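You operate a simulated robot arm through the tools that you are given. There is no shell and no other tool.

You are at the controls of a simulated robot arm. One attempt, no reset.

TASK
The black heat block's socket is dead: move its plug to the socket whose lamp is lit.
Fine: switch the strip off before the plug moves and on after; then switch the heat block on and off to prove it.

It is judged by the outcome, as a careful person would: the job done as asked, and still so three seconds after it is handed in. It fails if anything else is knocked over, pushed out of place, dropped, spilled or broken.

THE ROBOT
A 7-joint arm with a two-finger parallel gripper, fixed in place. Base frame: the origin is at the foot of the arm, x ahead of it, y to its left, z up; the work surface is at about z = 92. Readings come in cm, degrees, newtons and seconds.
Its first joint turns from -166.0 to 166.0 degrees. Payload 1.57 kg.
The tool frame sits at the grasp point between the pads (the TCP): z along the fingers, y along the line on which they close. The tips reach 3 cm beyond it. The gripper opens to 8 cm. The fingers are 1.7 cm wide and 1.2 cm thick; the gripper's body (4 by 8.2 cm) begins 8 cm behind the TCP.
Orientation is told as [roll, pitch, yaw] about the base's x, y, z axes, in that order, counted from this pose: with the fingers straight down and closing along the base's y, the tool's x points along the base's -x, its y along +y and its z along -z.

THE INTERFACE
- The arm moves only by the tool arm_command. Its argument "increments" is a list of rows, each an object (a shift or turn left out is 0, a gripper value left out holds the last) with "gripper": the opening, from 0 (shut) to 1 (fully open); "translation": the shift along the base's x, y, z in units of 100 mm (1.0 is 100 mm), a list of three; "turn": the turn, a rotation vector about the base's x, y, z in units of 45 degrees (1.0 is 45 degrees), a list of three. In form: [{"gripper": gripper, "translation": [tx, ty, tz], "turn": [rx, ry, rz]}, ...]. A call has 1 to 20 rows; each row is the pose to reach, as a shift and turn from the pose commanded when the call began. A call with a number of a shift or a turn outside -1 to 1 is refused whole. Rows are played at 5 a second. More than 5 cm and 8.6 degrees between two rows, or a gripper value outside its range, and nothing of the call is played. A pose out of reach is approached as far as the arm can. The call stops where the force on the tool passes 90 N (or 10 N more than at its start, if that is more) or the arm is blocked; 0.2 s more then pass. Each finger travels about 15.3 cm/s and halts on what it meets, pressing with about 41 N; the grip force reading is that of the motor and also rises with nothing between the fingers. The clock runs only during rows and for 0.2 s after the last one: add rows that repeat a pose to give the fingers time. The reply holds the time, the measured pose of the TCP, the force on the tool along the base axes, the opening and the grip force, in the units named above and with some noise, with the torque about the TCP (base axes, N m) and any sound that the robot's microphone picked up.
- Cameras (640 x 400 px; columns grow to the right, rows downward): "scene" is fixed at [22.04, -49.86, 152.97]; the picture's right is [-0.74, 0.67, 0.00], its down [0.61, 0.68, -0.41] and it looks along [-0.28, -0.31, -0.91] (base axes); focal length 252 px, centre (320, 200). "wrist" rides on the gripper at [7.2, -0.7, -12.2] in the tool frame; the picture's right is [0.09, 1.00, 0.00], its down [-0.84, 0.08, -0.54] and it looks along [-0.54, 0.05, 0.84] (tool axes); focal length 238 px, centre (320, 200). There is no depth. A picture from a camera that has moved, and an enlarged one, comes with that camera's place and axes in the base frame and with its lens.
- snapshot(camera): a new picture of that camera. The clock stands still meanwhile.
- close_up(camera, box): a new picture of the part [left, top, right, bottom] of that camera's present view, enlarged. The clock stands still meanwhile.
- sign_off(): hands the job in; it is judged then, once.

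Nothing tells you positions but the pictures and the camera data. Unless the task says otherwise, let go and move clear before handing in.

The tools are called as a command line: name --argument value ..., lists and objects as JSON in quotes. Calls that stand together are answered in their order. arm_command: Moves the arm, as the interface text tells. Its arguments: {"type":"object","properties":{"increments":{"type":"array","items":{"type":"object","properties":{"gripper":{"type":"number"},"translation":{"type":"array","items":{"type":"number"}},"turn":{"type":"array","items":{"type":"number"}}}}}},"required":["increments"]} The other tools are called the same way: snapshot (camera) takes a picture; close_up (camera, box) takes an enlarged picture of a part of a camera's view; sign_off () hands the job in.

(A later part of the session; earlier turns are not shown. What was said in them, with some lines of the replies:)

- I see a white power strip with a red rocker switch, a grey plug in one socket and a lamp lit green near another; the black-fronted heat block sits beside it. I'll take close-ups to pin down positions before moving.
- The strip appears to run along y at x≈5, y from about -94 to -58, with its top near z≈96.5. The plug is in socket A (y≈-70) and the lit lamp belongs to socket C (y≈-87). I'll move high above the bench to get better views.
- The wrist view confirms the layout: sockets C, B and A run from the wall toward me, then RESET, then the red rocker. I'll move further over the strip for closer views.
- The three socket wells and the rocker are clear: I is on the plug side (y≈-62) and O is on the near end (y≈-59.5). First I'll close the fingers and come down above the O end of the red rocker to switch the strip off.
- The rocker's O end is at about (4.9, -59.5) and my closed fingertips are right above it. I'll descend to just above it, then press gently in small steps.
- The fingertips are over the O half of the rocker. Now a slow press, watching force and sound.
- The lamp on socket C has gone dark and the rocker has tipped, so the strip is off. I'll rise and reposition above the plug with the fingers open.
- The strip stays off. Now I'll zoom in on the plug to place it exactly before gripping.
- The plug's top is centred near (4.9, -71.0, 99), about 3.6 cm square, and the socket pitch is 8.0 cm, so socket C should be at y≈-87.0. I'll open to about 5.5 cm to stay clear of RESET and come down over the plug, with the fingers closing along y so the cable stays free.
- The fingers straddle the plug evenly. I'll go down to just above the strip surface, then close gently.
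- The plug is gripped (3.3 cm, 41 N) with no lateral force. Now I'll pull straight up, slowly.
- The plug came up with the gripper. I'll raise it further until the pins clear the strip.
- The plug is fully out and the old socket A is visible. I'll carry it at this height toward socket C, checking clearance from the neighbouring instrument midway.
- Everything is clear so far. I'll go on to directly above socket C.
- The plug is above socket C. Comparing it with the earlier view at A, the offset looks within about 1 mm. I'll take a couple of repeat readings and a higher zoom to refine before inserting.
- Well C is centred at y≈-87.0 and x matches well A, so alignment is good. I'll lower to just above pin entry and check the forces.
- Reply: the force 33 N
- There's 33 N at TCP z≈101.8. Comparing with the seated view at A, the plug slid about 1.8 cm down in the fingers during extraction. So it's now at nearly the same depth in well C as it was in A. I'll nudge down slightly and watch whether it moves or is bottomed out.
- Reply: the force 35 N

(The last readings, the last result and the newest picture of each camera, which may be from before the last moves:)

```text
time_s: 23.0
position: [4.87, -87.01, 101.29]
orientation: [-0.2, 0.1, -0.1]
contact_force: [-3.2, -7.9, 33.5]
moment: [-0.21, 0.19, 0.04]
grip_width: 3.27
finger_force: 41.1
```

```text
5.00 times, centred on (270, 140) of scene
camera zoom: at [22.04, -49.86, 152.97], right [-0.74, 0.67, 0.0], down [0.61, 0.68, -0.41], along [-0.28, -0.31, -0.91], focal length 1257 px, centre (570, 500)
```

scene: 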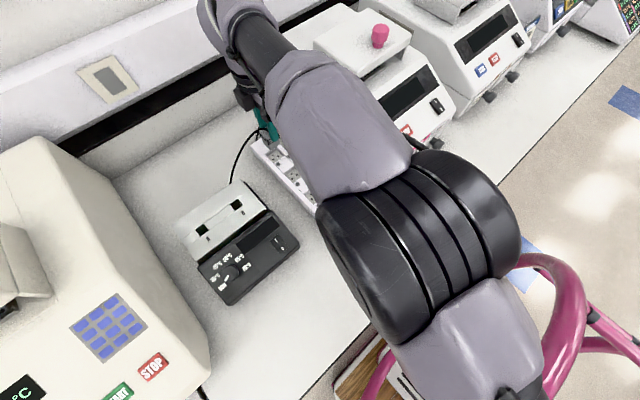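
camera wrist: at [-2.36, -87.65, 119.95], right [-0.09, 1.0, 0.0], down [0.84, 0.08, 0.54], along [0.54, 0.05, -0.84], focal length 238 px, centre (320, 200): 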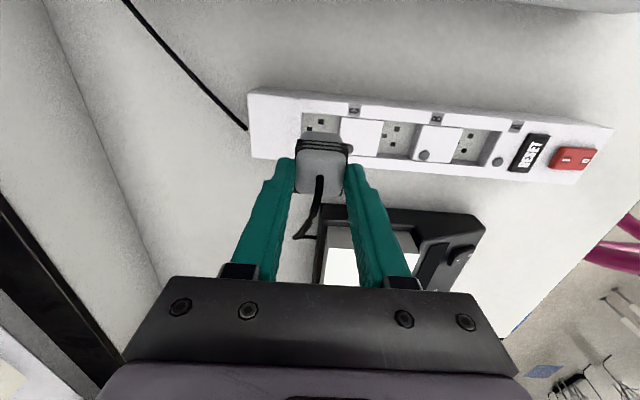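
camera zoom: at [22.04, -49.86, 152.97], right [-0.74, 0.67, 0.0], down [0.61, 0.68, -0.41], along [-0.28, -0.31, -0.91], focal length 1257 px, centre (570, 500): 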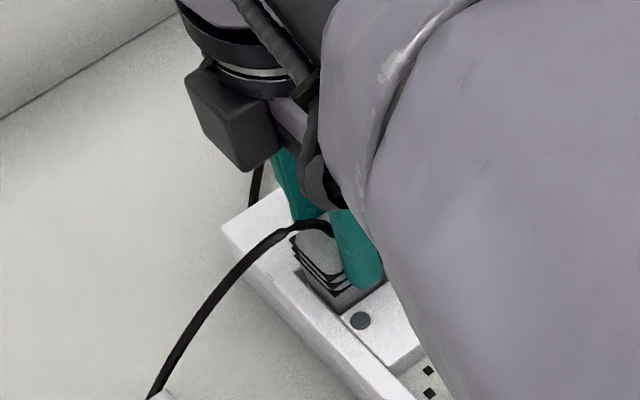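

The plug didn't move further: the fingers slid down it instead. Its ribs are now at the same height relative to the strip as when it was seated in A. I'll open the gripper and compare with the same view I took of A, at the same TCP height.

arm_command --increments '[{"gripper": 0.5, "translation": [0, 0, 0]}, {"gripper": 0.69, "translation": [0, 0, 0]}, {"gripper": 0.69, "translation": [0, 0, -0.06]}, {"gripper": 0.69, "translation": [0, 0, -0.12]}, {"gripper": 0.69, "translation": [0, 0, -0.12]}]'

close_up --camera "wrist" --box '[230, 120, 410, 240]'

close_up --camera "scene" --box '[220, 100, 320, 190]'

```text
time_s: 24.2
position: [4.93, -86.95, 99.84]
orientation: [0.0, 0.0, 0.0]
contact_force: [-0.4, 0.1, -0.3]
moment: [0.0, 0.06, -0.02]
grip_width: 5.51
finger_force: 0.3
```

```text
3.33 times, centred on (320, 180) of wrist
camera zoom: at [-2.33, -87.67, 112.05], right [-0.09, 1.0, 0.0], down [0.84, 0.08, 0.54], along [0.54, 0.05, -0.84], focal length 794 px, centre (320, 267)
```

zoom: 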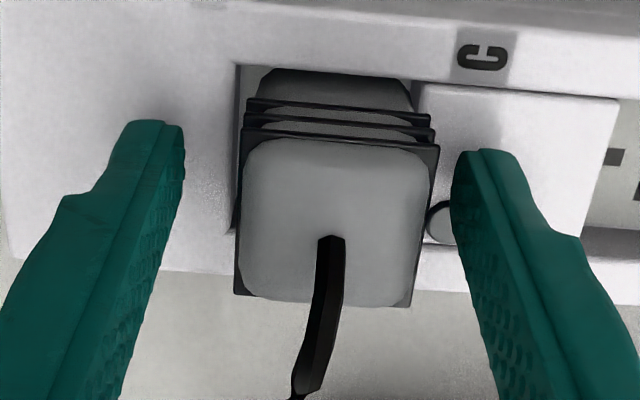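

```text
4.44 times, centred on (270, 145) of scene
camera zoom: at [22.04, -49.86, 152.97], right [-0.74, 0.67, 0.0], down [0.61, 0.68, -0.41], along [-0.28, -0.31, -0.91], focal length 1118 px, centre (542, 444)
```

zoom: 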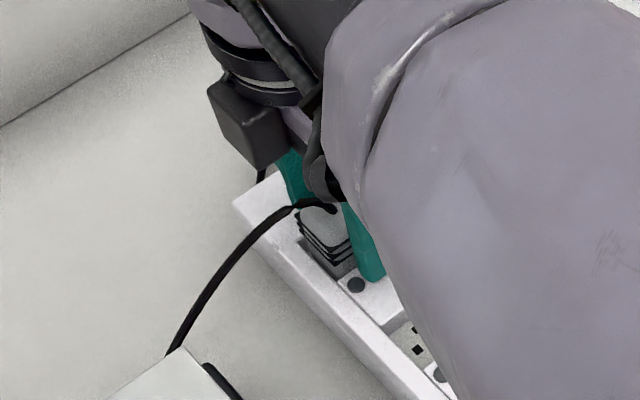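

close_up --camera "wrist" --box '[280, 130, 370, 215]'

close_up --camera "scene" --box '[265, 135, 315, 175]'

```text
4.71 times, centred on (325, 172) of wrist
camera zoom: at [-2.33, -87.67, 112.05], right [-0.09, 1.0, 0.0], down [0.84, 0.08, 0.54], along [0.54, 0.05, -0.84], focal length 1122 px, centre (296, 329)
```

zoom: 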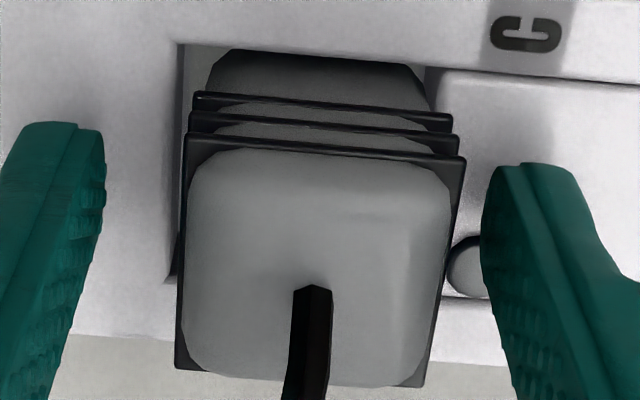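

```text
10.00 times, centred on (290, 155) of scene
camera zoom: at [22.04, -49.86, 152.97], right [-0.74, 0.67, 0.0], down [0.61, 0.68, -0.41], along [-0.28, -0.31, -0.91], focal length 2515 px, centre (620, 650)
```

zoom: 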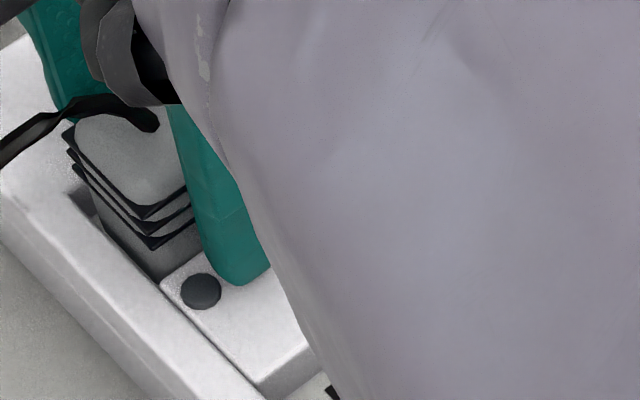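

The plug is at the same depth as it was in A, but sits about 2 mm toward +y in the well. I'll close the fingers to re-centre it and look again.

arm_command --increments '[{"gripper": 0.55}, {"gripper": 0.48}, {"gripper": 0.44}, {"gripper": 0.42}, {"gripper": 0.42}]'

close_up --camera "wrist" --box '[230, 120, 410, 240]'

```text
time_s: 25.4
position: [4.84, -87.03, 100.0]
orientation: [0.1, 0.1, -0.1]
contact_force: [0.0, 0.5, 0.5]
moment: [0.01, 0.02, 0.01]
grip_width: 3.41
finger_force: 0.1
```

```text
3.33 times, centred on (320, 180) of wrist
camera zoom: at [-2.33, -87.68, 112.08], right [-0.09, 1.0, 0.0], down [0.84, 0.08, 0.54], along [0.54, 0.05, -0.84], focal length 794 px, centre (320, 267)
```

zoom: 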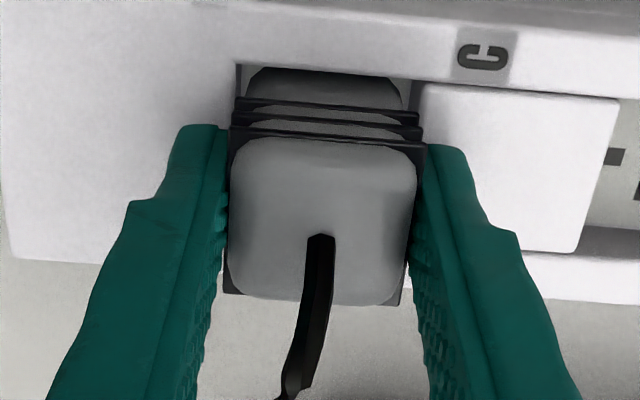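

Now the view matches the seated view at A almost exactly. I'll grip firmly and press down a little to make sure it is fully home.

arm_command --increments '[{"gripper": 0}, {"gripper": 0}, {"gripper": 0, "translation": [0, 0, -0.01]}, {"gripper": 0, "translation": [0, 0, -0.02]}, {"gripper": 0, "translation": [0, 0, -0.02]}]'

close_up --camera "wrist" --box '[230, 120, 410, 240]'

```text
time_s: 26.6
position: [4.95, -87.04, 99.9]
orientation: [-0.2, 0.0, 0.0]
contact_force: [0.9, -3.1, 18.9]
moment: [0.06, -0.08, -0.02]
grip_width: 3.28
finger_force: 40.6
```

```text
3.33 times, centred on (320, 180) of wrist
camera zoom: at [-2.32, -87.62, 112.07], right [-0.09, 1.0, 0.0], down [0.84, 0.08, 0.54], along [0.54, 0.05, -0.84], focal length 794 px, centre (320, 267)
```

zoom: 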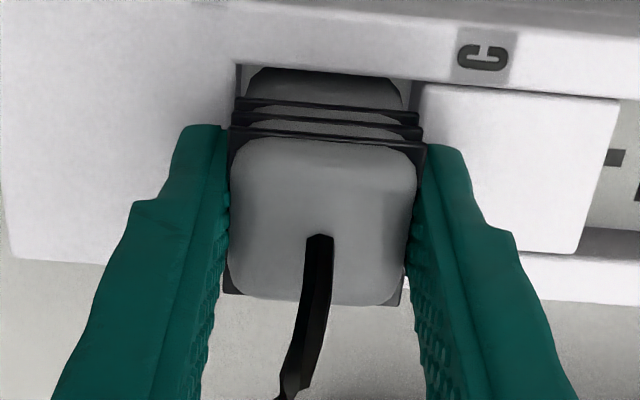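

It's bottomed out (19 N with no travel). I'll do a tiny pull test to confirm the socket holds it.

arm_command --increments '[{"gripper": 0, "translation": [0, 0, 0.02]}, {"gripper": 0, "translation": [0, 0, 0.03]}, {"gripper": 0, "translation": [0, 0, 0.03]}]'

close_up --camera "wrist" --box '[230, 120, 410, 240]'

```text
time_s: 27.4
position: [4.77, -86.9, 99.88]
orientation: [0.1, 0.0, -0.1]
contact_force: [-1.0, -1.6, 6.5]
moment: [-0.15, 0.04, -0.04]
grip_width: 3.27
finger_force: 40.8
```

```text
3.33 times, centred on (320, 180) of wrist
camera zoom: at [-2.31, -87.59, 112.06], right [-0.09, 1.0, 0.0], down [0.84, 0.08, 0.54], along [0.54, 0.05, -0.84], focal length 794 px, centre (320, 267)
```

zoom: 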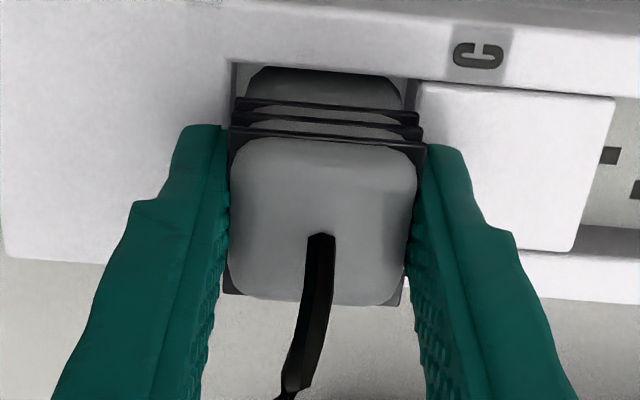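

arm_command --increments '[{"gripper": 0}, {"gripper": 0}, {"gripper": 0}]'

arm_command --increments '[{"gripper": 0, "translation": [0, 0, 0.01]}, {"gripper": 0, "translation": [0, 0, 0.02]}, {"gripper": 0, "translation": [0, 0, 0.02]}]'

close_up --camera "wrist" --box '[230, 120, 410, 240]'

```text
time_s: 28.2
position: [4.92, -86.97, 100.02]
orientation: [0.1, 0.1, -0.1]
contact_force: [-0.9, 0.6, 0.2]
moment: [-0.02, 0.01, -0.01]
grip_width: 3.3
finger_force: 40.8
```

```text
time_s: 29.0
position: [4.89, -87.0, 100.27]
orientation: [0.0, 0.1, 0.0]
contact_force: [-0.5, 0.6, 0.7]
moment: [-0.01, -0.02, 0.0]
grip_width: 3.28
finger_force: 41.0
```

```text
3.33 times, centred on (320, 180) of wrist
camera zoom: at [-2.34, -87.57, 112.33], right [-0.09, 1.0, 0.0], down [0.84, 0.08, 0.54], along [0.54, 0.05, -0.84], focal length 794 px, centre (320, 267)
```

zoom: 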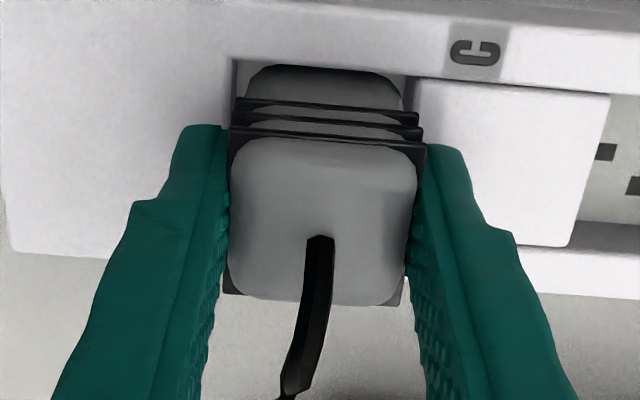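

The plug lifts freely by 3 mm, so there's no noticeable latch, though its depth and position match how it sat in A. I'll press it fully home again, then release slowly and check where it rests.

arm_command --increments '[{"gripper": 0, "translation": [0, 0, -0.02]}, {"gripper": 0, "translation": [0, 0, -0.04]}, {"gripper": 0, "translation": [0, 0, -0.06]}, {"gripper": 0, "translation": [0, 0, -0.07]}, {"gripper": 0, "translation": [0, 0, -0.07]}]'

close_up --camera "wrist" --box '[230, 120, 410, 240]'

```text
time_s: 30.2
position: [4.76, -86.98, 99.93]
orientation: [-0.2, 0.1, 0.0]
contact_force: [-1.2, 0.7, 33.8]
moment: [0.17, 0.0, 0.01]
grip_width: 3.29
finger_force: 40.9
```

```text
3.33 times, centred on (320, 180) of wrist
camera zoom: at [-2.34, -87.55, 112.01], right [-0.09, 1.0, -0.01], down [0.84, 0.08, 0.54], along [0.54, 0.04, -0.84], focal length 794 px, centre (320, 267)
```

zoom: 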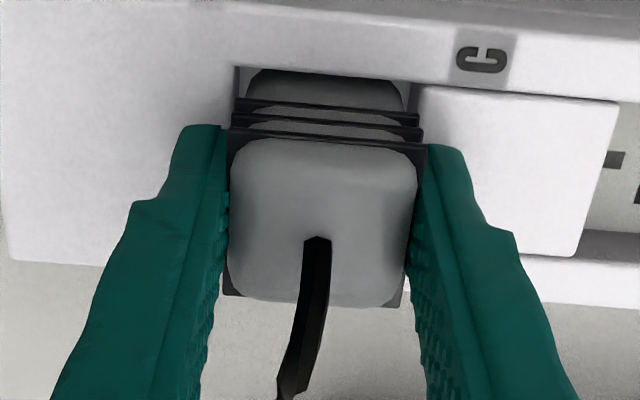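

arm_command --increments '[{"gripper": 0, "translation": [0, 0, -0.05]}, {"gripper": 0, "translation": [0, 0, -0.04]}, {"gripper": 0.43, "translation": [0, 0, -0.03]}, {"gripper": 0.46, "translation": [0, 0, -0.03]}, {"gripper": 0.52, "translation": [0, 0, -0.03]}, {"gripper": 0.6, "translation": [0, 0, -0.03]}, {"gripper": 0.69, "translation": [0, 0, -0.03]}]'

close_up --camera "wrist" --box '[230, 120, 410, 240]'

```text
time_s: 31.8
position: [4.91, -87.14, 99.5]
orientation: [-0.4, 0.0, 0.0]
contact_force: [-5.9, -20.6, 34.7]
moment: [0.25, 0.07, 0.22]
grip_width: 3.68
finger_force: 0.1
```

```text
3.33 times, centred on (320, 180) of wrist
camera zoom: at [-2.31, -87.7, 111.73], right [-0.09, 1.0, -0.01], down [0.84, 0.08, 0.54], along [0.54, 0.04, -0.84], focal length 794 px, centre (320, 267)
```

zoom: 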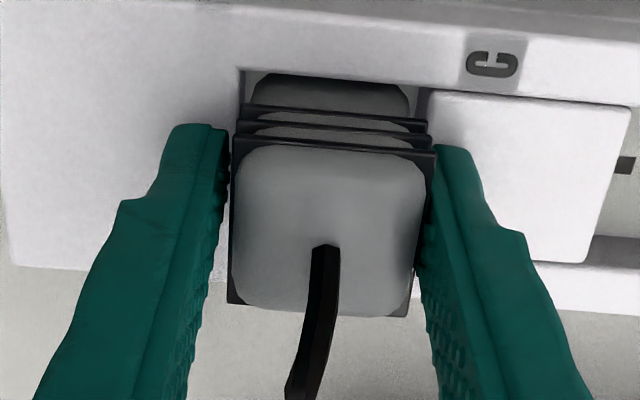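

I mis-stepped slightly: that row went 3 mm lower, so the fingertips touched the strip top. I'll back up to the nominal height now with the fingers opening.

arm_command --increments '[{"gripper": 0.46, "translation": [0, 0, 0.03]}, {"gripper": 0.5, "translation": [0, 0, 0.07]}, {"gripper": 0.6, "translation": [0, 0, 0.07]}, {"gripper": 0.69, "translation": [0, 0, 0.07]}, {"gripper": 0.69, "translation": [0, 0, 0.07]}]'

close_up --camera "wrist" --box '[230, 120, 410, 240]'

snapshot --camera "wrist"

```text
time_s: 33.0
position: [5.11, -86.96, 99.93]
orientation: [0.0, 0.1, 0.0]
contact_force: [0.3, 0.2, 0.8]
moment: [0.0, 0.0, 0.01]
grip_width: 5.52
finger_force: 0.0
```

```text
3.33 times, centred on (320, 180) of wrist
camera zoom: at [-2.24, -87.55, 111.99], right [-0.09, 1.0, 0.0], down [0.84, 0.08, 0.54], along [0.54, 0.05, -0.84], focal length 794 px, centre (320, 267)
```

zoom: 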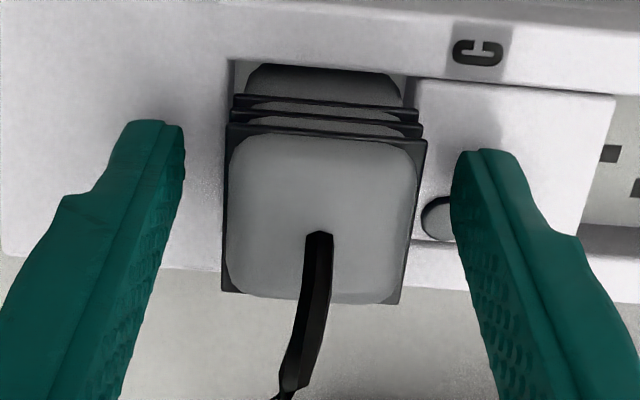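

```text
taken
camera wrist: at [-2.24, -87.55, 111.99], right [-0.09, 1.0, 0.0], down [0.84, 0.08, 0.54], along [0.54, 0.05, -0.84], focal length 238 px, centre (320, 200)
```

wrist: 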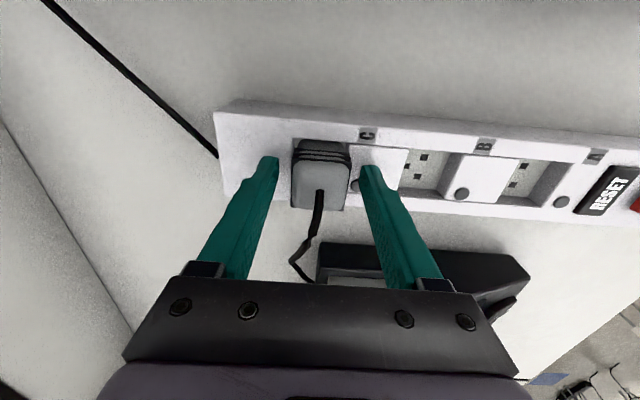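

Released: the plug's position relative to the label, well edge and depth now matches how it sat in A. I'll rise straight up with the fingers open and check.

arm_command --increments '[{"gripper": 0.69, "translation": [0, 0, 0.15]}, {"translation": [0, 0, 0.35]}, {"translation": [0, 0, 0.6]}, {"translation": [0, 0, 0.85]}, {"translation": [0, 0, 1.0]}, {"translation": [0, 0, 1.0]}]'

snapshot --camera "wrist"

close_up --camera "wrist" --box '[250, 60, 410, 170]'

```text
time_s: 34.4
position: [4.93, -87.02, 110.19]
orientation: [0.0, 0.0, 0.0]
contact_force: [-0.1, -0.7, 0.4]
moment: [-0.01, 0.0, 0.0]
grip_width: 5.51
finger_force: 0.0
```

```text
taken
camera wrist: at [-2.26, -87.7, 122.18], right [-0.09, 1.0, 0.0], down [0.84, 0.08, 0.54], along [0.54, 0.05, -0.84], focal length 238 px, centre (320, 200)
```

wrist: 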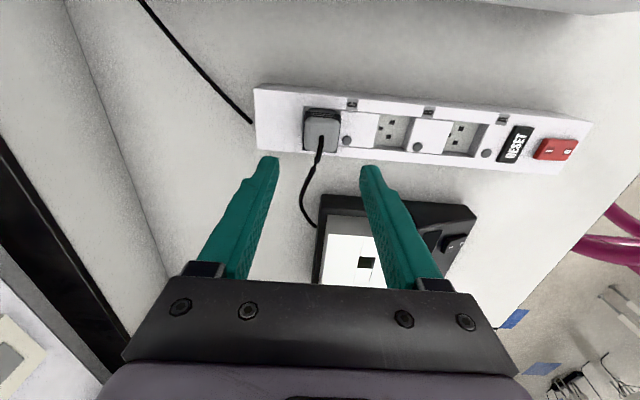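

```text
3.64 times, centred on (330, 115) of wrist
camera zoom: at [-2.26, -87.7, 122.18], right [-0.09, 1.0, 0.0], down [0.84, 0.08, 0.54], along [0.54, 0.05, -0.84], focal length 867 px, centre (284, 509)
```

zoom: 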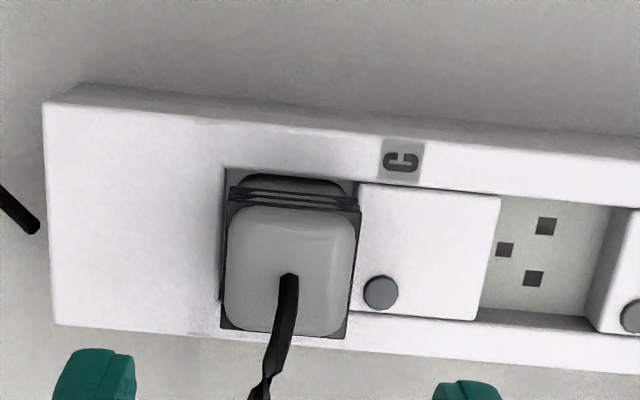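

The plug sits squarely in C with the cable draped freely. Now I'll travel back to the rocker with closed fingers to switch the strip on (I side, y≈-62.3).

arm_command --increments '[{"gripper": 0.3, "translation": [0, 0.2, 0.0]}, {"gripper": 0, "translation": [0, 0.4, 0]}, {"translation": [0, 0.6, 0]}, {"translation": [0, 0.8, 0]}, {"translation": [0, 1.0, 0]}]'

arm_command --increments '[{"gripper": 0, "translation": [0, 0.2, 0.0]}, {"gripper": 0, "translation": [0, 0.4, 0]}, {"translation": [0, 0.6, 0]}, {"translation": [0, 0.8, 0]}, {"translation": [0, 1.0, 0]}]'

arm_command --increments '[{"gripper": 0, "translation": [0, 0.2, 0.0]}, {"gripper": 0, "translation": [0, 0.4, 0]}, {"translation": [0, 0.469, 0]}, {"translation": [0, 0.469, -0.25]}, {"translation": [0, 0.469, -0.5]}, {"translation": [0, 0.469, -0.7]}, {"translation": [0, 0.469, -0.7]}]'

snapshot --camera "wrist"

close_up --camera "scene" --box '[240, 125, 370, 250]'

snapshot --camera "scene"

```text
time_s: 35.6
position: [4.89, -77.13, 109.89]
orientation: [0.0, 0.0, 0.0]
contact_force: [-0.7, 0.5, -0.7]
moment: [0.04, 0.02, -0.02]
grip_width: 0.0
finger_force: 21.4
```

```text
time_s: 36.8
position: [4.69, -66.94, 109.9]
orientation: [-0.1, -0.1, 0.1]
contact_force: [0.7, 0.3, 0.0]
moment: [-0.03, -0.02, -0.01]
grip_width: 0.0
finger_force: 21.4
```

```text
time_s: 38.4
position: [4.81, -62.3, 103.01]
orientation: [0.0, 0.0, -0.1]
contact_force: [0.4, 0.0, 0.1]
moment: [-0.01, 0.02, -0.01]
grip_width: 0.0
finger_force: 20.9
```

```text
taken
camera wrist: at [-2.34, -62.89, 115.07], right [-0.09, 1.0, 0.0], down [0.84, 0.08, 0.54], along [0.54, 0.05, -0.84], focal length 238 px, centre (320, 200)
```

wrist: 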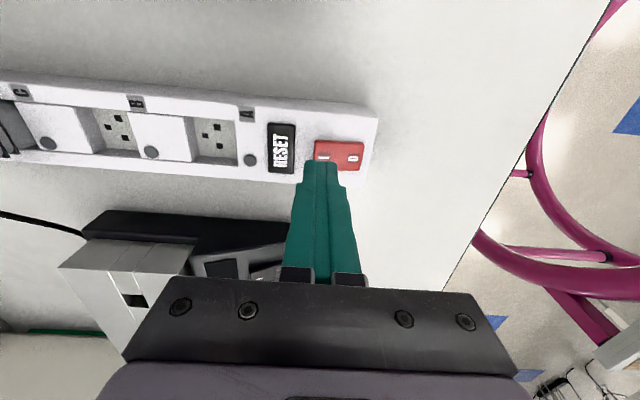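

```text
3.20 times, centred on (305, 188) of scene
camera zoom: at [22.04, -49.86, 152.97], right [-0.74, 0.67, 0.0], down [0.61, 0.68, -0.41], along [-0.28, -0.31, -0.91], focal length 805 px, centre (368, 240)
```

zoom: 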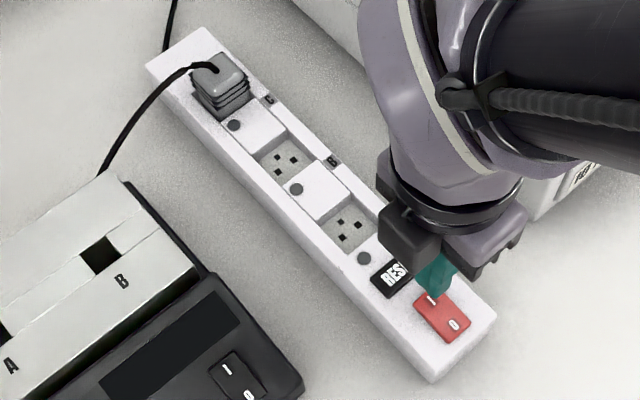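

```text
taken
```

scene: 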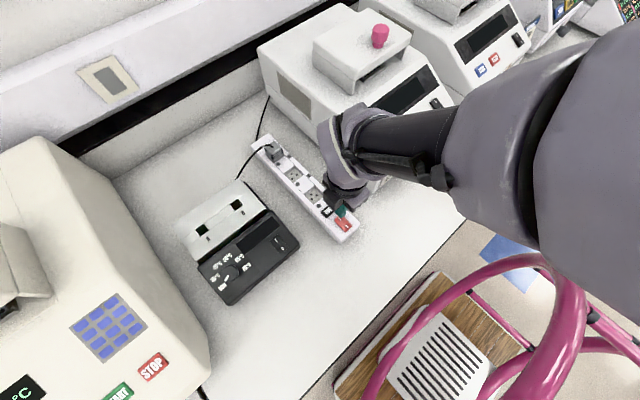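

The plug looks well seated in C from the scene camera, and my fingertips are over the I half. Now a slow press to switch the strip on.

arm_command --increments '[{"gripper": 0, "translation": [0, 0.0, -0.08]}, {"translation": [0, 0.0, -0.16]}, {"translation": [0, 0.0, -0.22]}, {"translation": [0, 0.0, -0.24]}, {"translation": [0, 0.0, -0.25]}, {"translation": [0, 0.0, -0.26]}, {"translation": [0, 0.0, -0.27]}, {"translation": [0, 0.0, -0.27]}]'

close_up --camera "wrist" --box '[220, 100, 420, 225]'

close_up --camera "scene" --box '[240, 125, 370, 250]'

```text
time_s: 40.2
position: [5.01, -62.22, 100.25]
orientation: [0.1, 0.0, 0.0]
contact_force: [2.9, 4.2, 13.6]
moment: [0.21, -0.07, -0.05]
grip_width: 0.01
finger_force: 21.8
```

```text
3.20 times, centred on (320, 162) of wrist
camera zoom: at [-2.26, -62.88, 112.4], right [-0.09, 1.0, 0.0], down [0.84, 0.08, 0.54], along [0.54, 0.05, -0.84], focal length 763 px, centre (320, 320)
```

zoom: 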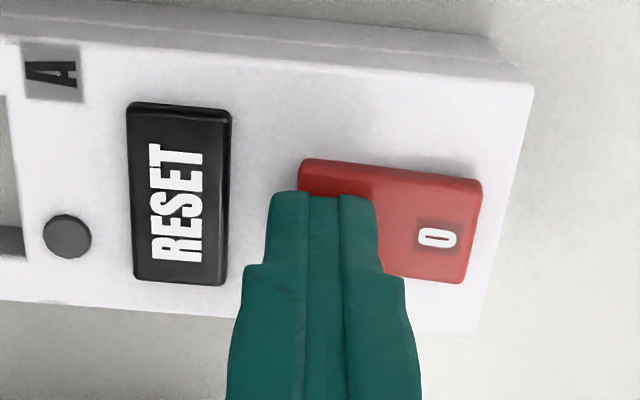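

```text
3.20 times, centred on (305, 188) of scene
camera zoom: at [22.04, -49.86, 152.97], right [-0.74, 0.67, 0.0], down [0.61, 0.68, -0.41], along [-0.28, -0.31, -0.91], focal length 805 px, centre (368, 240)
```

zoom: 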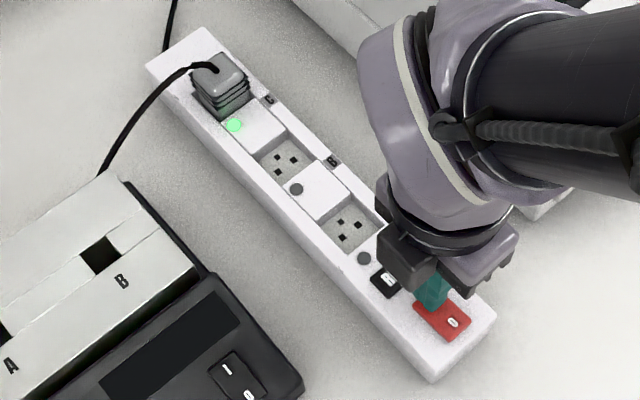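

The lamp at C is lit again, so the strip is on. Now I'll rise and go over to the heat block's own switch, which I place near (19.3, -66.6) with its I side toward -y.

arm_command --increments '[{"gripper": 0, "translation": [0, 0, 0.2]}, {"translation": [0, 0, 0.5]}, {"translation": [0, 0, 0.85]}, {"translation": [0.2, 0, 1.0]}, {"translation": [0.4, 0, 1.0]}, {"translation": [0.6, 0, 1.0]}, {"translation": [0.8, -0.1, 1.0]}, {"translation": [0.9, -0.2, 1.0]}, {"translation": [0.9, -0.2, 1.0]}]'

snapshot --camera "wrist"

snapshot --camera "scene"

```text
time_s: 42.2
position: [13.95, -64.27, 110.34]
orientation: [0.0, 0.0, 0.0]
contact_force: [-0.6, 0.0, -0.2]
moment: [0.0, -0.03, 0.0]
grip_width: 0.0
finger_force: 21.1
```

```text
taken
camera wrist: at [6.74, -64.92, 122.43], right [-0.09, 1.0, 0.0], down [0.84, 0.08, 0.54], along [0.54, 0.05, -0.84], focal length 238 px, centre (320, 200)
```

wrist: 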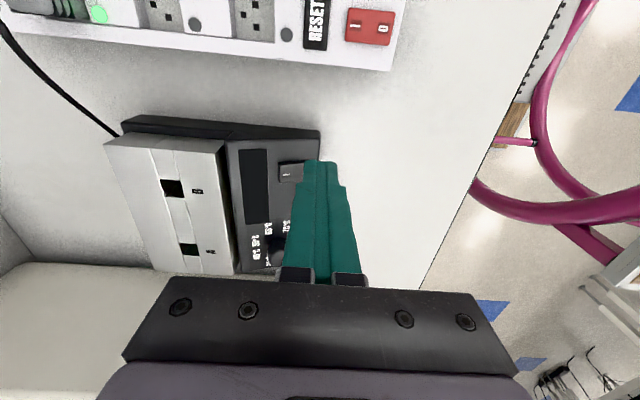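

```text
taken
```

scene: 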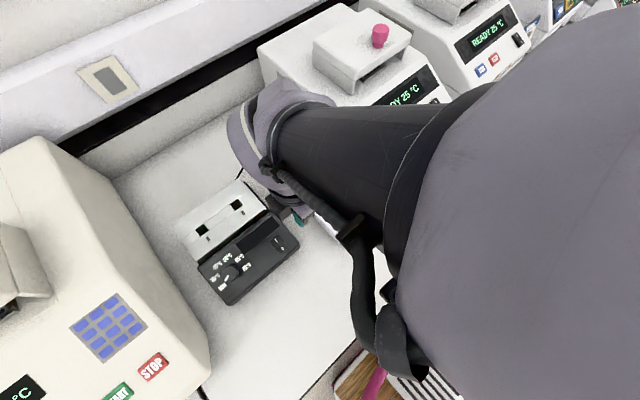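

The neighbouring displays are back too. I'll zoom in on the heat block switch to fix its position.

close_up --camera "wrist" --box '[220, 120, 350, 280]'

close_up --camera "scene" --box '[210, 180, 320, 300]'

```text
2.50 times, centred on (285, 200) of wrist
camera zoom: at [6.74, -64.92, 122.43], right [-0.09, 1.0, 0.0], down [0.84, 0.08, 0.54], along [0.54, 0.05, -0.84], focal length 596 px, centre (408, 200)
```

zoom: 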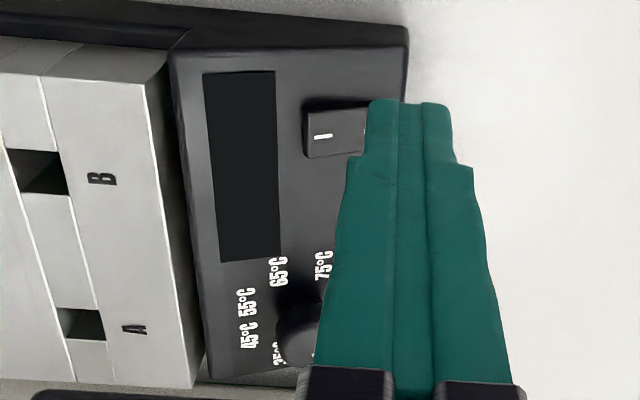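

```text
3.33 times, centred on (265, 240) of scene
camera zoom: at [22.04, -49.86, 152.97], right [-0.74, 0.67, 0.0], down [0.61, 0.68, -0.41], along [-0.28, -0.31, -0.91], focal length 838 px, centre (503, 67)
```

zoom: 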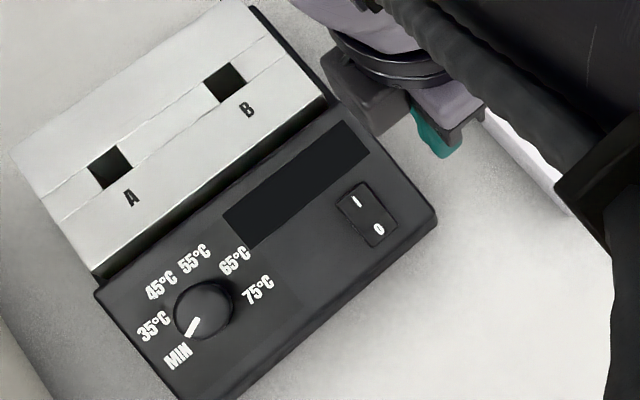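

I place the heat block's I at about (19.45, -67.7) and O at (19.5, -65.3), with the surface near z≈97.5. I'll go above the I end and check before pressing.

arm_command --increments '[{"gripper": 0, "translation": [0.2, -0.12, 0]}, {"translation": [0.4, -0.24, 0]}, {"translation": [0.555, -0.36, 0]}, {"translation": [0.555, -0.36, -0.2]}, {"translation": [0.555, -0.36, -0.4]}, {"translation": [0.555, -0.36, -0.6]}, {"translation": [0.555, -0.36, -0.6]}]'

close_up --camera "wrist" --box '[220, 110, 420, 235]'

snapshot --camera "scene"

close_up --camera "scene" --box '[210, 180, 320, 300]'

```text
time_s: 43.8
position: [19.4, -68.04, 104.25]
orientation: [0.0, -0.1, 0.0]
contact_force: [0.3, -0.5, -0.1]
moment: [0.03, 0.03, 0.01]
grip_width: 0.0
finger_force: 21.5
```

```text
3.20 times, centred on (320, 172) of wrist
camera zoom: at [12.19, -68.61, 116.4], right [-0.09, 1.0, 0.0], down [0.84, 0.08, 0.54], along [0.54, 0.05, -0.84], focal length 763 px, centre (320, 288)
```

zoom: 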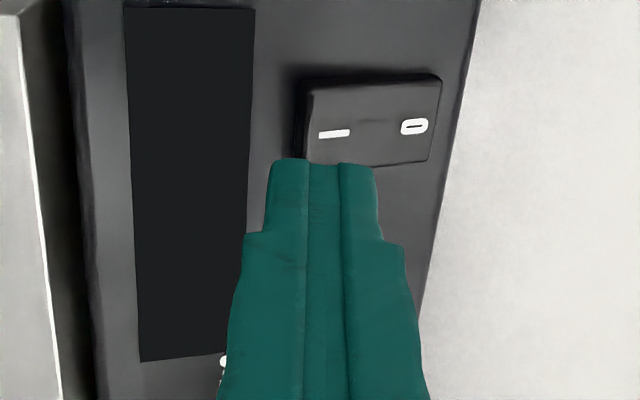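

```text
taken
```

scene: 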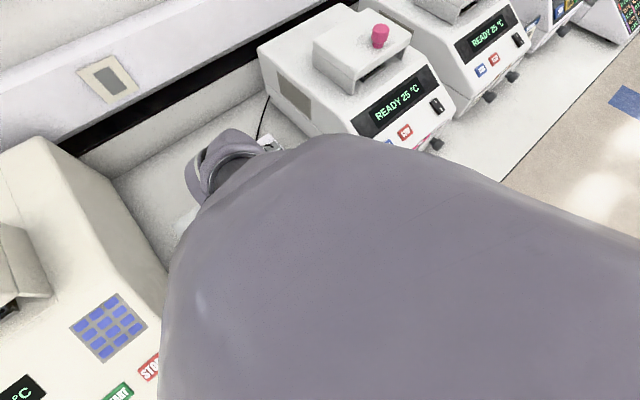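

```text
3.33 times, centred on (265, 240) of scene
camera zoom: at [22.04, -49.86, 152.97], right [-0.74, 0.67, 0.0], down [0.61, 0.68, -0.41], along [-0.28, -0.31, -0.91], focal length 838 px, centre (503, 67)
```

zoom: 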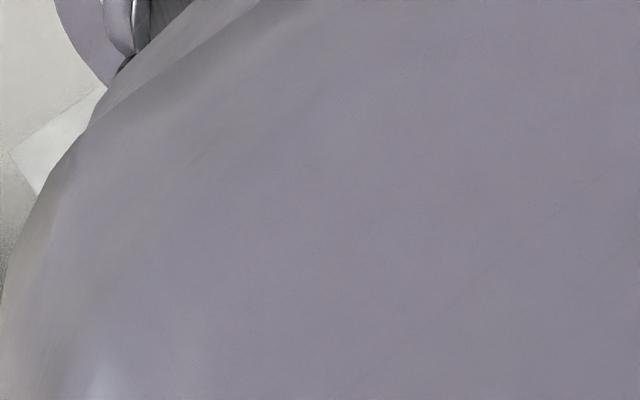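

The rocker is clearly visible: its I end is raised (off), and my fingertips line up with it. Now I'll press I gently.

arm_command --increments '[{"gripper": 0, "translation": [-0.02, 0.005, -0.1]}, {"translation": [-0.02, 0.005, -0.2]}, {"translation": [-0.02, 0.005, -0.27]}, {"translation": [-0.02, 0.005, -0.3]}, {"translation": [-0.02, 0.005, -0.32]}, {"translation": [-0.02, 0.005, -0.32]}]'

close_up --camera "wrist" --box '[220, 110, 420, 235]'

```text
time_s: 45.2
position: [19.24, -67.92, 101.05]
orientation: [-0.2, 0.0, 0.1]
contact_force: [0.0, -0.4, 6.6]
moment: [-0.06, -0.01, 0.02]
grip_width: 0.0
finger_force: 21.4
```

```text
3.20 times, centred on (320, 172) of wrist
camera zoom: at [11.98, -68.5, 113.18], right [-0.09, 1.0, 0.0], down [0.84, 0.08, 0.54], along [0.54, 0.05, -0.84], focal length 763 px, centre (320, 288)
```

zoom: 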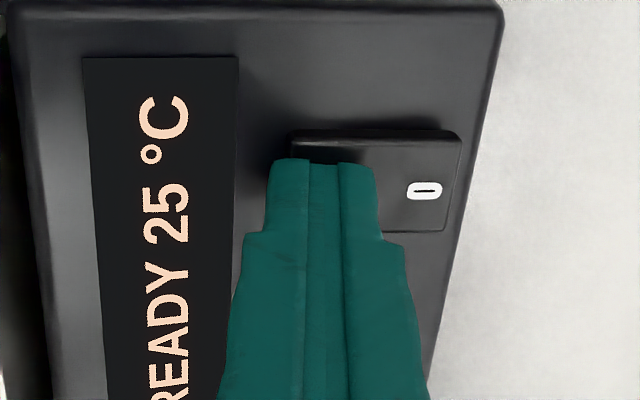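

The heat block display reads "READY 25 °C": the new socket works. I'll lift off, confirm it stays on, then move over O.

arm_command --increments '[{"gripper": 0, "translation": [0, 0, 0.1]}, {"translation": [0, 0, 0.25]}, {"translation": [0, 0, 0.35]}, {"translation": [0, 0.12, 0.35]}, {"translation": [0, 0.245, 0.35]}, {"translation": [0, 0.245, 0.35]}, {"translation": [0, 0.245, 0.35]}]'

close_up --camera "wrist" --box '[200, 100, 400, 225]'

snapshot --camera "wrist"

```text
time_s: 46.8
position: [19.33, -65.44, 104.56]
orientation: [-0.1, -0.1, 0.0]
contact_force: [0.7, -0.3, 0.1]
moment: [0.01, -0.02, -0.03]
grip_width: 0.0
finger_force: 21.7
```

```text
3.20 times, centred on (300, 162) of wrist
camera zoom: at [12.01, -65.99, 116.59], right [-0.09, 1.0, 0.0], down [0.84, 0.08, 0.54], along [0.54, 0.05, -0.84], focal length 763 px, centre (384, 320)
```

zoom: 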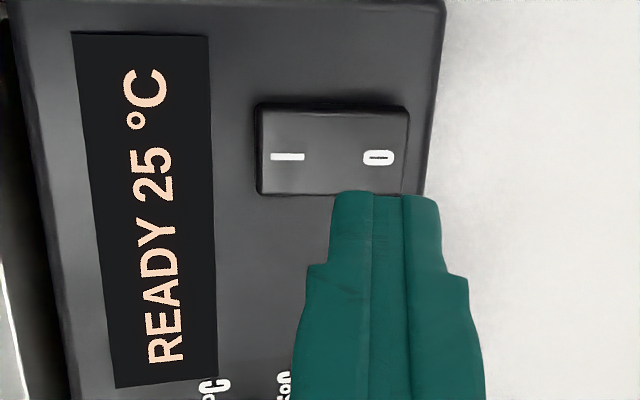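

```text
taken
camera wrist: at [12.01, -65.99, 116.59], right [-0.09, 1.0, 0.0], down [0.84, 0.08, 0.54], along [0.54, 0.05, -0.84], focal length 238 px, centre (320, 200)
```

wrist: 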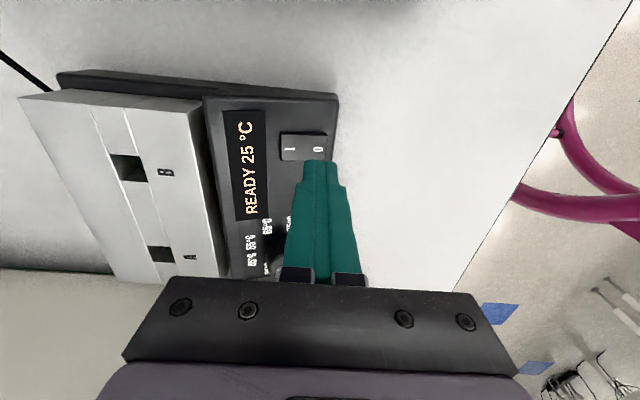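

It stays on. Now I'll press O to switch the heat block off again.

arm_command --increments '[{"gripper": 0, "translation": [-0.01, 0, -0.1]}, {"translation": [-0.01, 0, -0.2]}, {"translation": [-0.01, 0, -0.29]}, {"translation": [-0.01, 0, -0.33]}, {"translation": [-0.01, 0, -0.35]}, {"translation": [-0.01, 0, -0.36]}, {"translation": [-0.01, 0, -0.36]}]'

close_up --camera "wrist" --box '[200, 100, 400, 225]'

```text
time_s: 48.4
position: [19.2, -65.44, 101.06]
orientation: [0.0, 0.0, -0.1]
contact_force: [0.8, 0.4, 0.9]
moment: [0.0, 0.01, -0.01]
grip_width: 0.0
finger_force: 20.7
```

```text
3.20 times, centred on (300, 162) of wrist
camera zoom: at [12.03, -66.01, 113.08], right [-0.09, 1.0, 0.0], down [0.84, 0.08, 0.54], along [0.54, 0.05, -0.84], focal length 763 px, centre (384, 320)
```

zoom: 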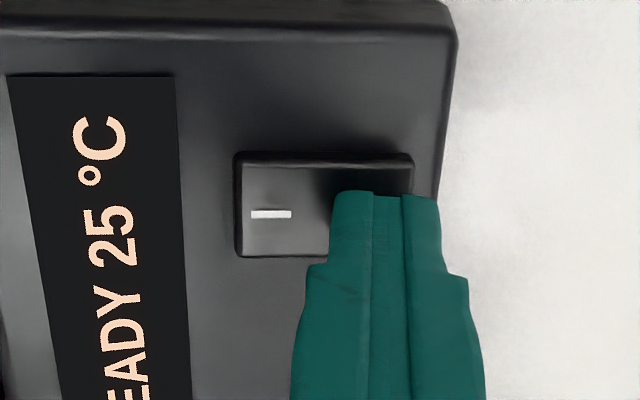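

arm_command --increments '[{"gripper": 0, "translation": [0, 0, -0.01]}, {"translation": [0, 0, -0.02]}, {"translation": [0, 0, -0.03]}, {"translation": [0, 0, -0.04]}, {"translation": [0, 0, -0.05]}, {"translation": [0, 0, -0.05]}]'

close_up --camera "wrist" --box '[200, 100, 400, 225]'

```text
time_s: 49.8
position: [19.23, -65.29, 100.55]
orientation: [-0.1, 0.0, 0.0]
contact_force: [0.9, 9.3, 21.2]
moment: [0.07, 0.0, 0.02]
grip_width: 0.0
finger_force: 20.8
```

```text
3.20 times, centred on (300, 162) of wrist
camera zoom: at [11.93, -65.95, 112.65], right [-0.09, 1.0, 0.0], down [0.84, 0.08, 0.54], along [0.54, 0.05, -0.84], focal length 763 px, centre (384, 320)
```

zoom: 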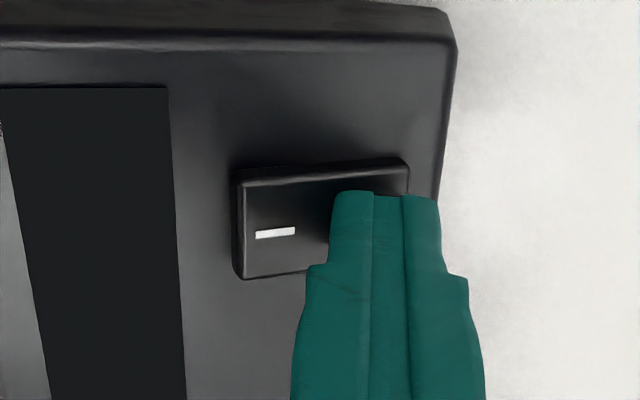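

The display has gone dark, so the heat block is off again. I'll lift off and retreat so I can inspect everything.

arm_command --increments '[{"gripper": 0, "translation": [0, 0, 0.1]}, {"translation": [0, 0, 0.3]}, {"translation": [0, 0, 0.6]}, {"translation": [0, 0, 1.0]}, {"translation": [-0.2, 0.1, 1.0]}, {"translation": [-0.5, 0.2, 1.0]}, {"translation": [-0.8, 0.3, 1.0]}, {"translation": [-1.0, 0.4, 1.0]}]'

arm_command --increments '[{"gripper": 0, "translation": [-0.3, 0.2, 0.2]}, {"translation": [-0.6, 0.4, 0.4]}, {"translation": [-0.9, 0.6, 0.6]}, {"translation": [-1.0, 0.9, 0.8]}, {"translation": [-1.0, 1.0, 1.0]}, {"translation": [-1.0, 1.0, 1.0]}]'

snapshot --camera "scene"

snapshot --camera "wrist"

```text
time_s: 51.6
position: [9.09, -61.46, 110.48]
orientation: [0.0, 0.0, 0.0]
contact_force: [0.5, 0.7, -0.3]
moment: [0.01, 0.01, -0.01]
grip_width: 0.01
finger_force: 21.6
```

```text
time_s: 53.0
position: [-0.65, -51.39, 120.35]
orientation: [-0.1, 0.0, 0.0]
contact_force: [0.5, 0.7, -0.6]
moment: [-0.04, -0.01, -0.01]
grip_width: 0.02
finger_force: 21.5
```

```text
taken
```

scene: 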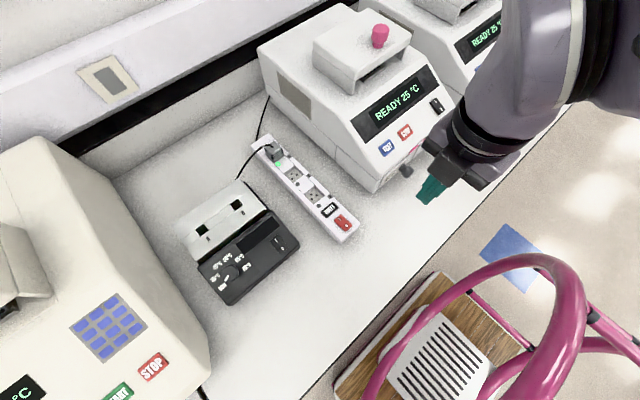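

```text
taken
camera wrist: at [-7.97, -52.02, 132.51], right [-0.09, 1.0, 0.0], down [0.84, 0.08, 0.54], along [0.54, 0.05, -0.84], focal length 238 px, centre (320, 200)
```

wrist: 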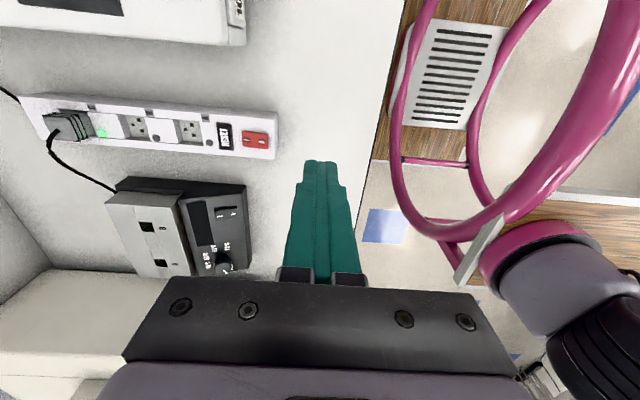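

close_up --camera "scene" --box '[240, 125, 370, 250]'

close_up --camera "scene" --box '[175, 170, 305, 310]'

close_up --camera "wrist" --box '[20, 80, 140, 170]'

```text
3.20 times, centred on (305, 188) of scene
camera zoom: at [22.04, -49.86, 152.97], right [-0.74, 0.67, 0.0], down [0.61, 0.68, -0.41], along [-0.28, -0.31, -0.91], focal length 805 px, centre (368, 240)
```

zoom: 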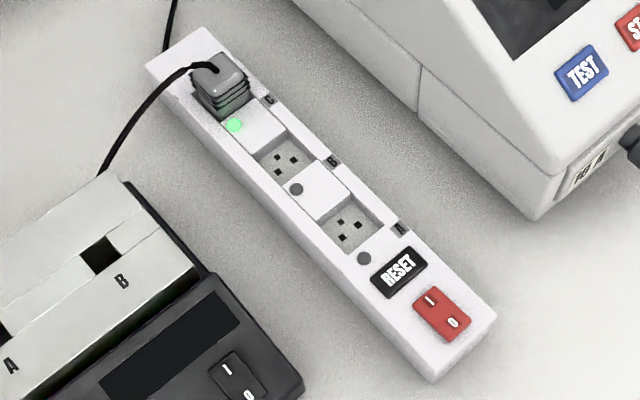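

```text
2.86 times, centred on (240, 240) of scene
camera zoom: at [22.04, -49.86, 152.97], right [-0.74, 0.67, 0.0], down [0.61, 0.68, -0.41], along [-0.28, -0.31, -0.91], focal length 718 px, centre (549, 86)
```

zoom: 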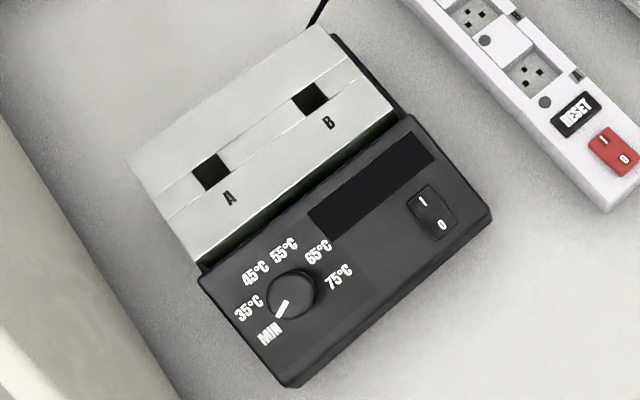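

```text
4.44 times, centred on (80, 125) of wrist
camera zoom: at [-7.97, -52.02, 132.51], right [-0.09, 1.0, 0.0], down [0.84, 0.08, 0.54], along [0.54, 0.05, -0.84], focal length 1059 px, centre (1387, 533)
```

zoom: 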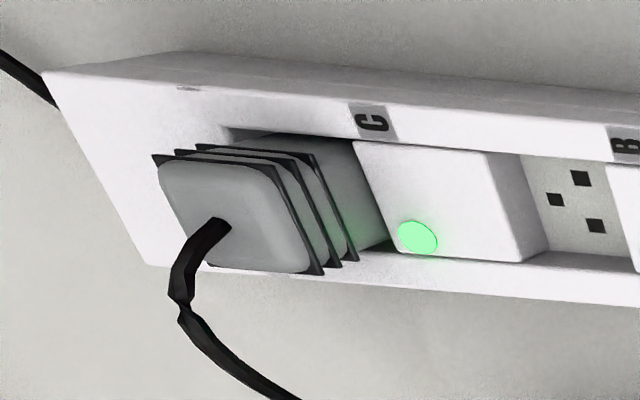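

Everything checks out: the plug is seated in socket C with its lamp lit, the strip is on, and the heat block was proven on and is now off. Nothing else has moved, the knob is still at MIN, the neighbours' displays are back, and the arm is clear, so I'm handing in.

sign_off

```text
The job is handed in.
```

The heat block's plug is now in socket C, the one with the lit lamp, and the job is handed in.

- **Strip:** I switched it off before pulling the plug and back on after plugging it in. The lamp at C came back on.
- **Proof:** I switched the heat block on and its display read "READY 25 °C". I then switched it off again and the display went dark.
- **Plug fit:** It sits at the same depth and position in C as it did in its old socket. When I lifted it slightly as a test, it came up with no resistance, so the socket doesn't grip it. I pressed it fully down again before switching the strip on.
- **Fingertips on the strip:** While letting go of the plug I went about 3 mm too low, and the fingertips pressed on the top of the strip. The strip did not move.
- **Neighbouring instruments:** At least two instrument displays went blank while the strip was off, and came back to "READY 25 °C" when I switched it on. They may share its supply.

In the final pictures the strip and heat block are where they started, the temperature knob is still at MIN, and the arm is clear of the bench items.
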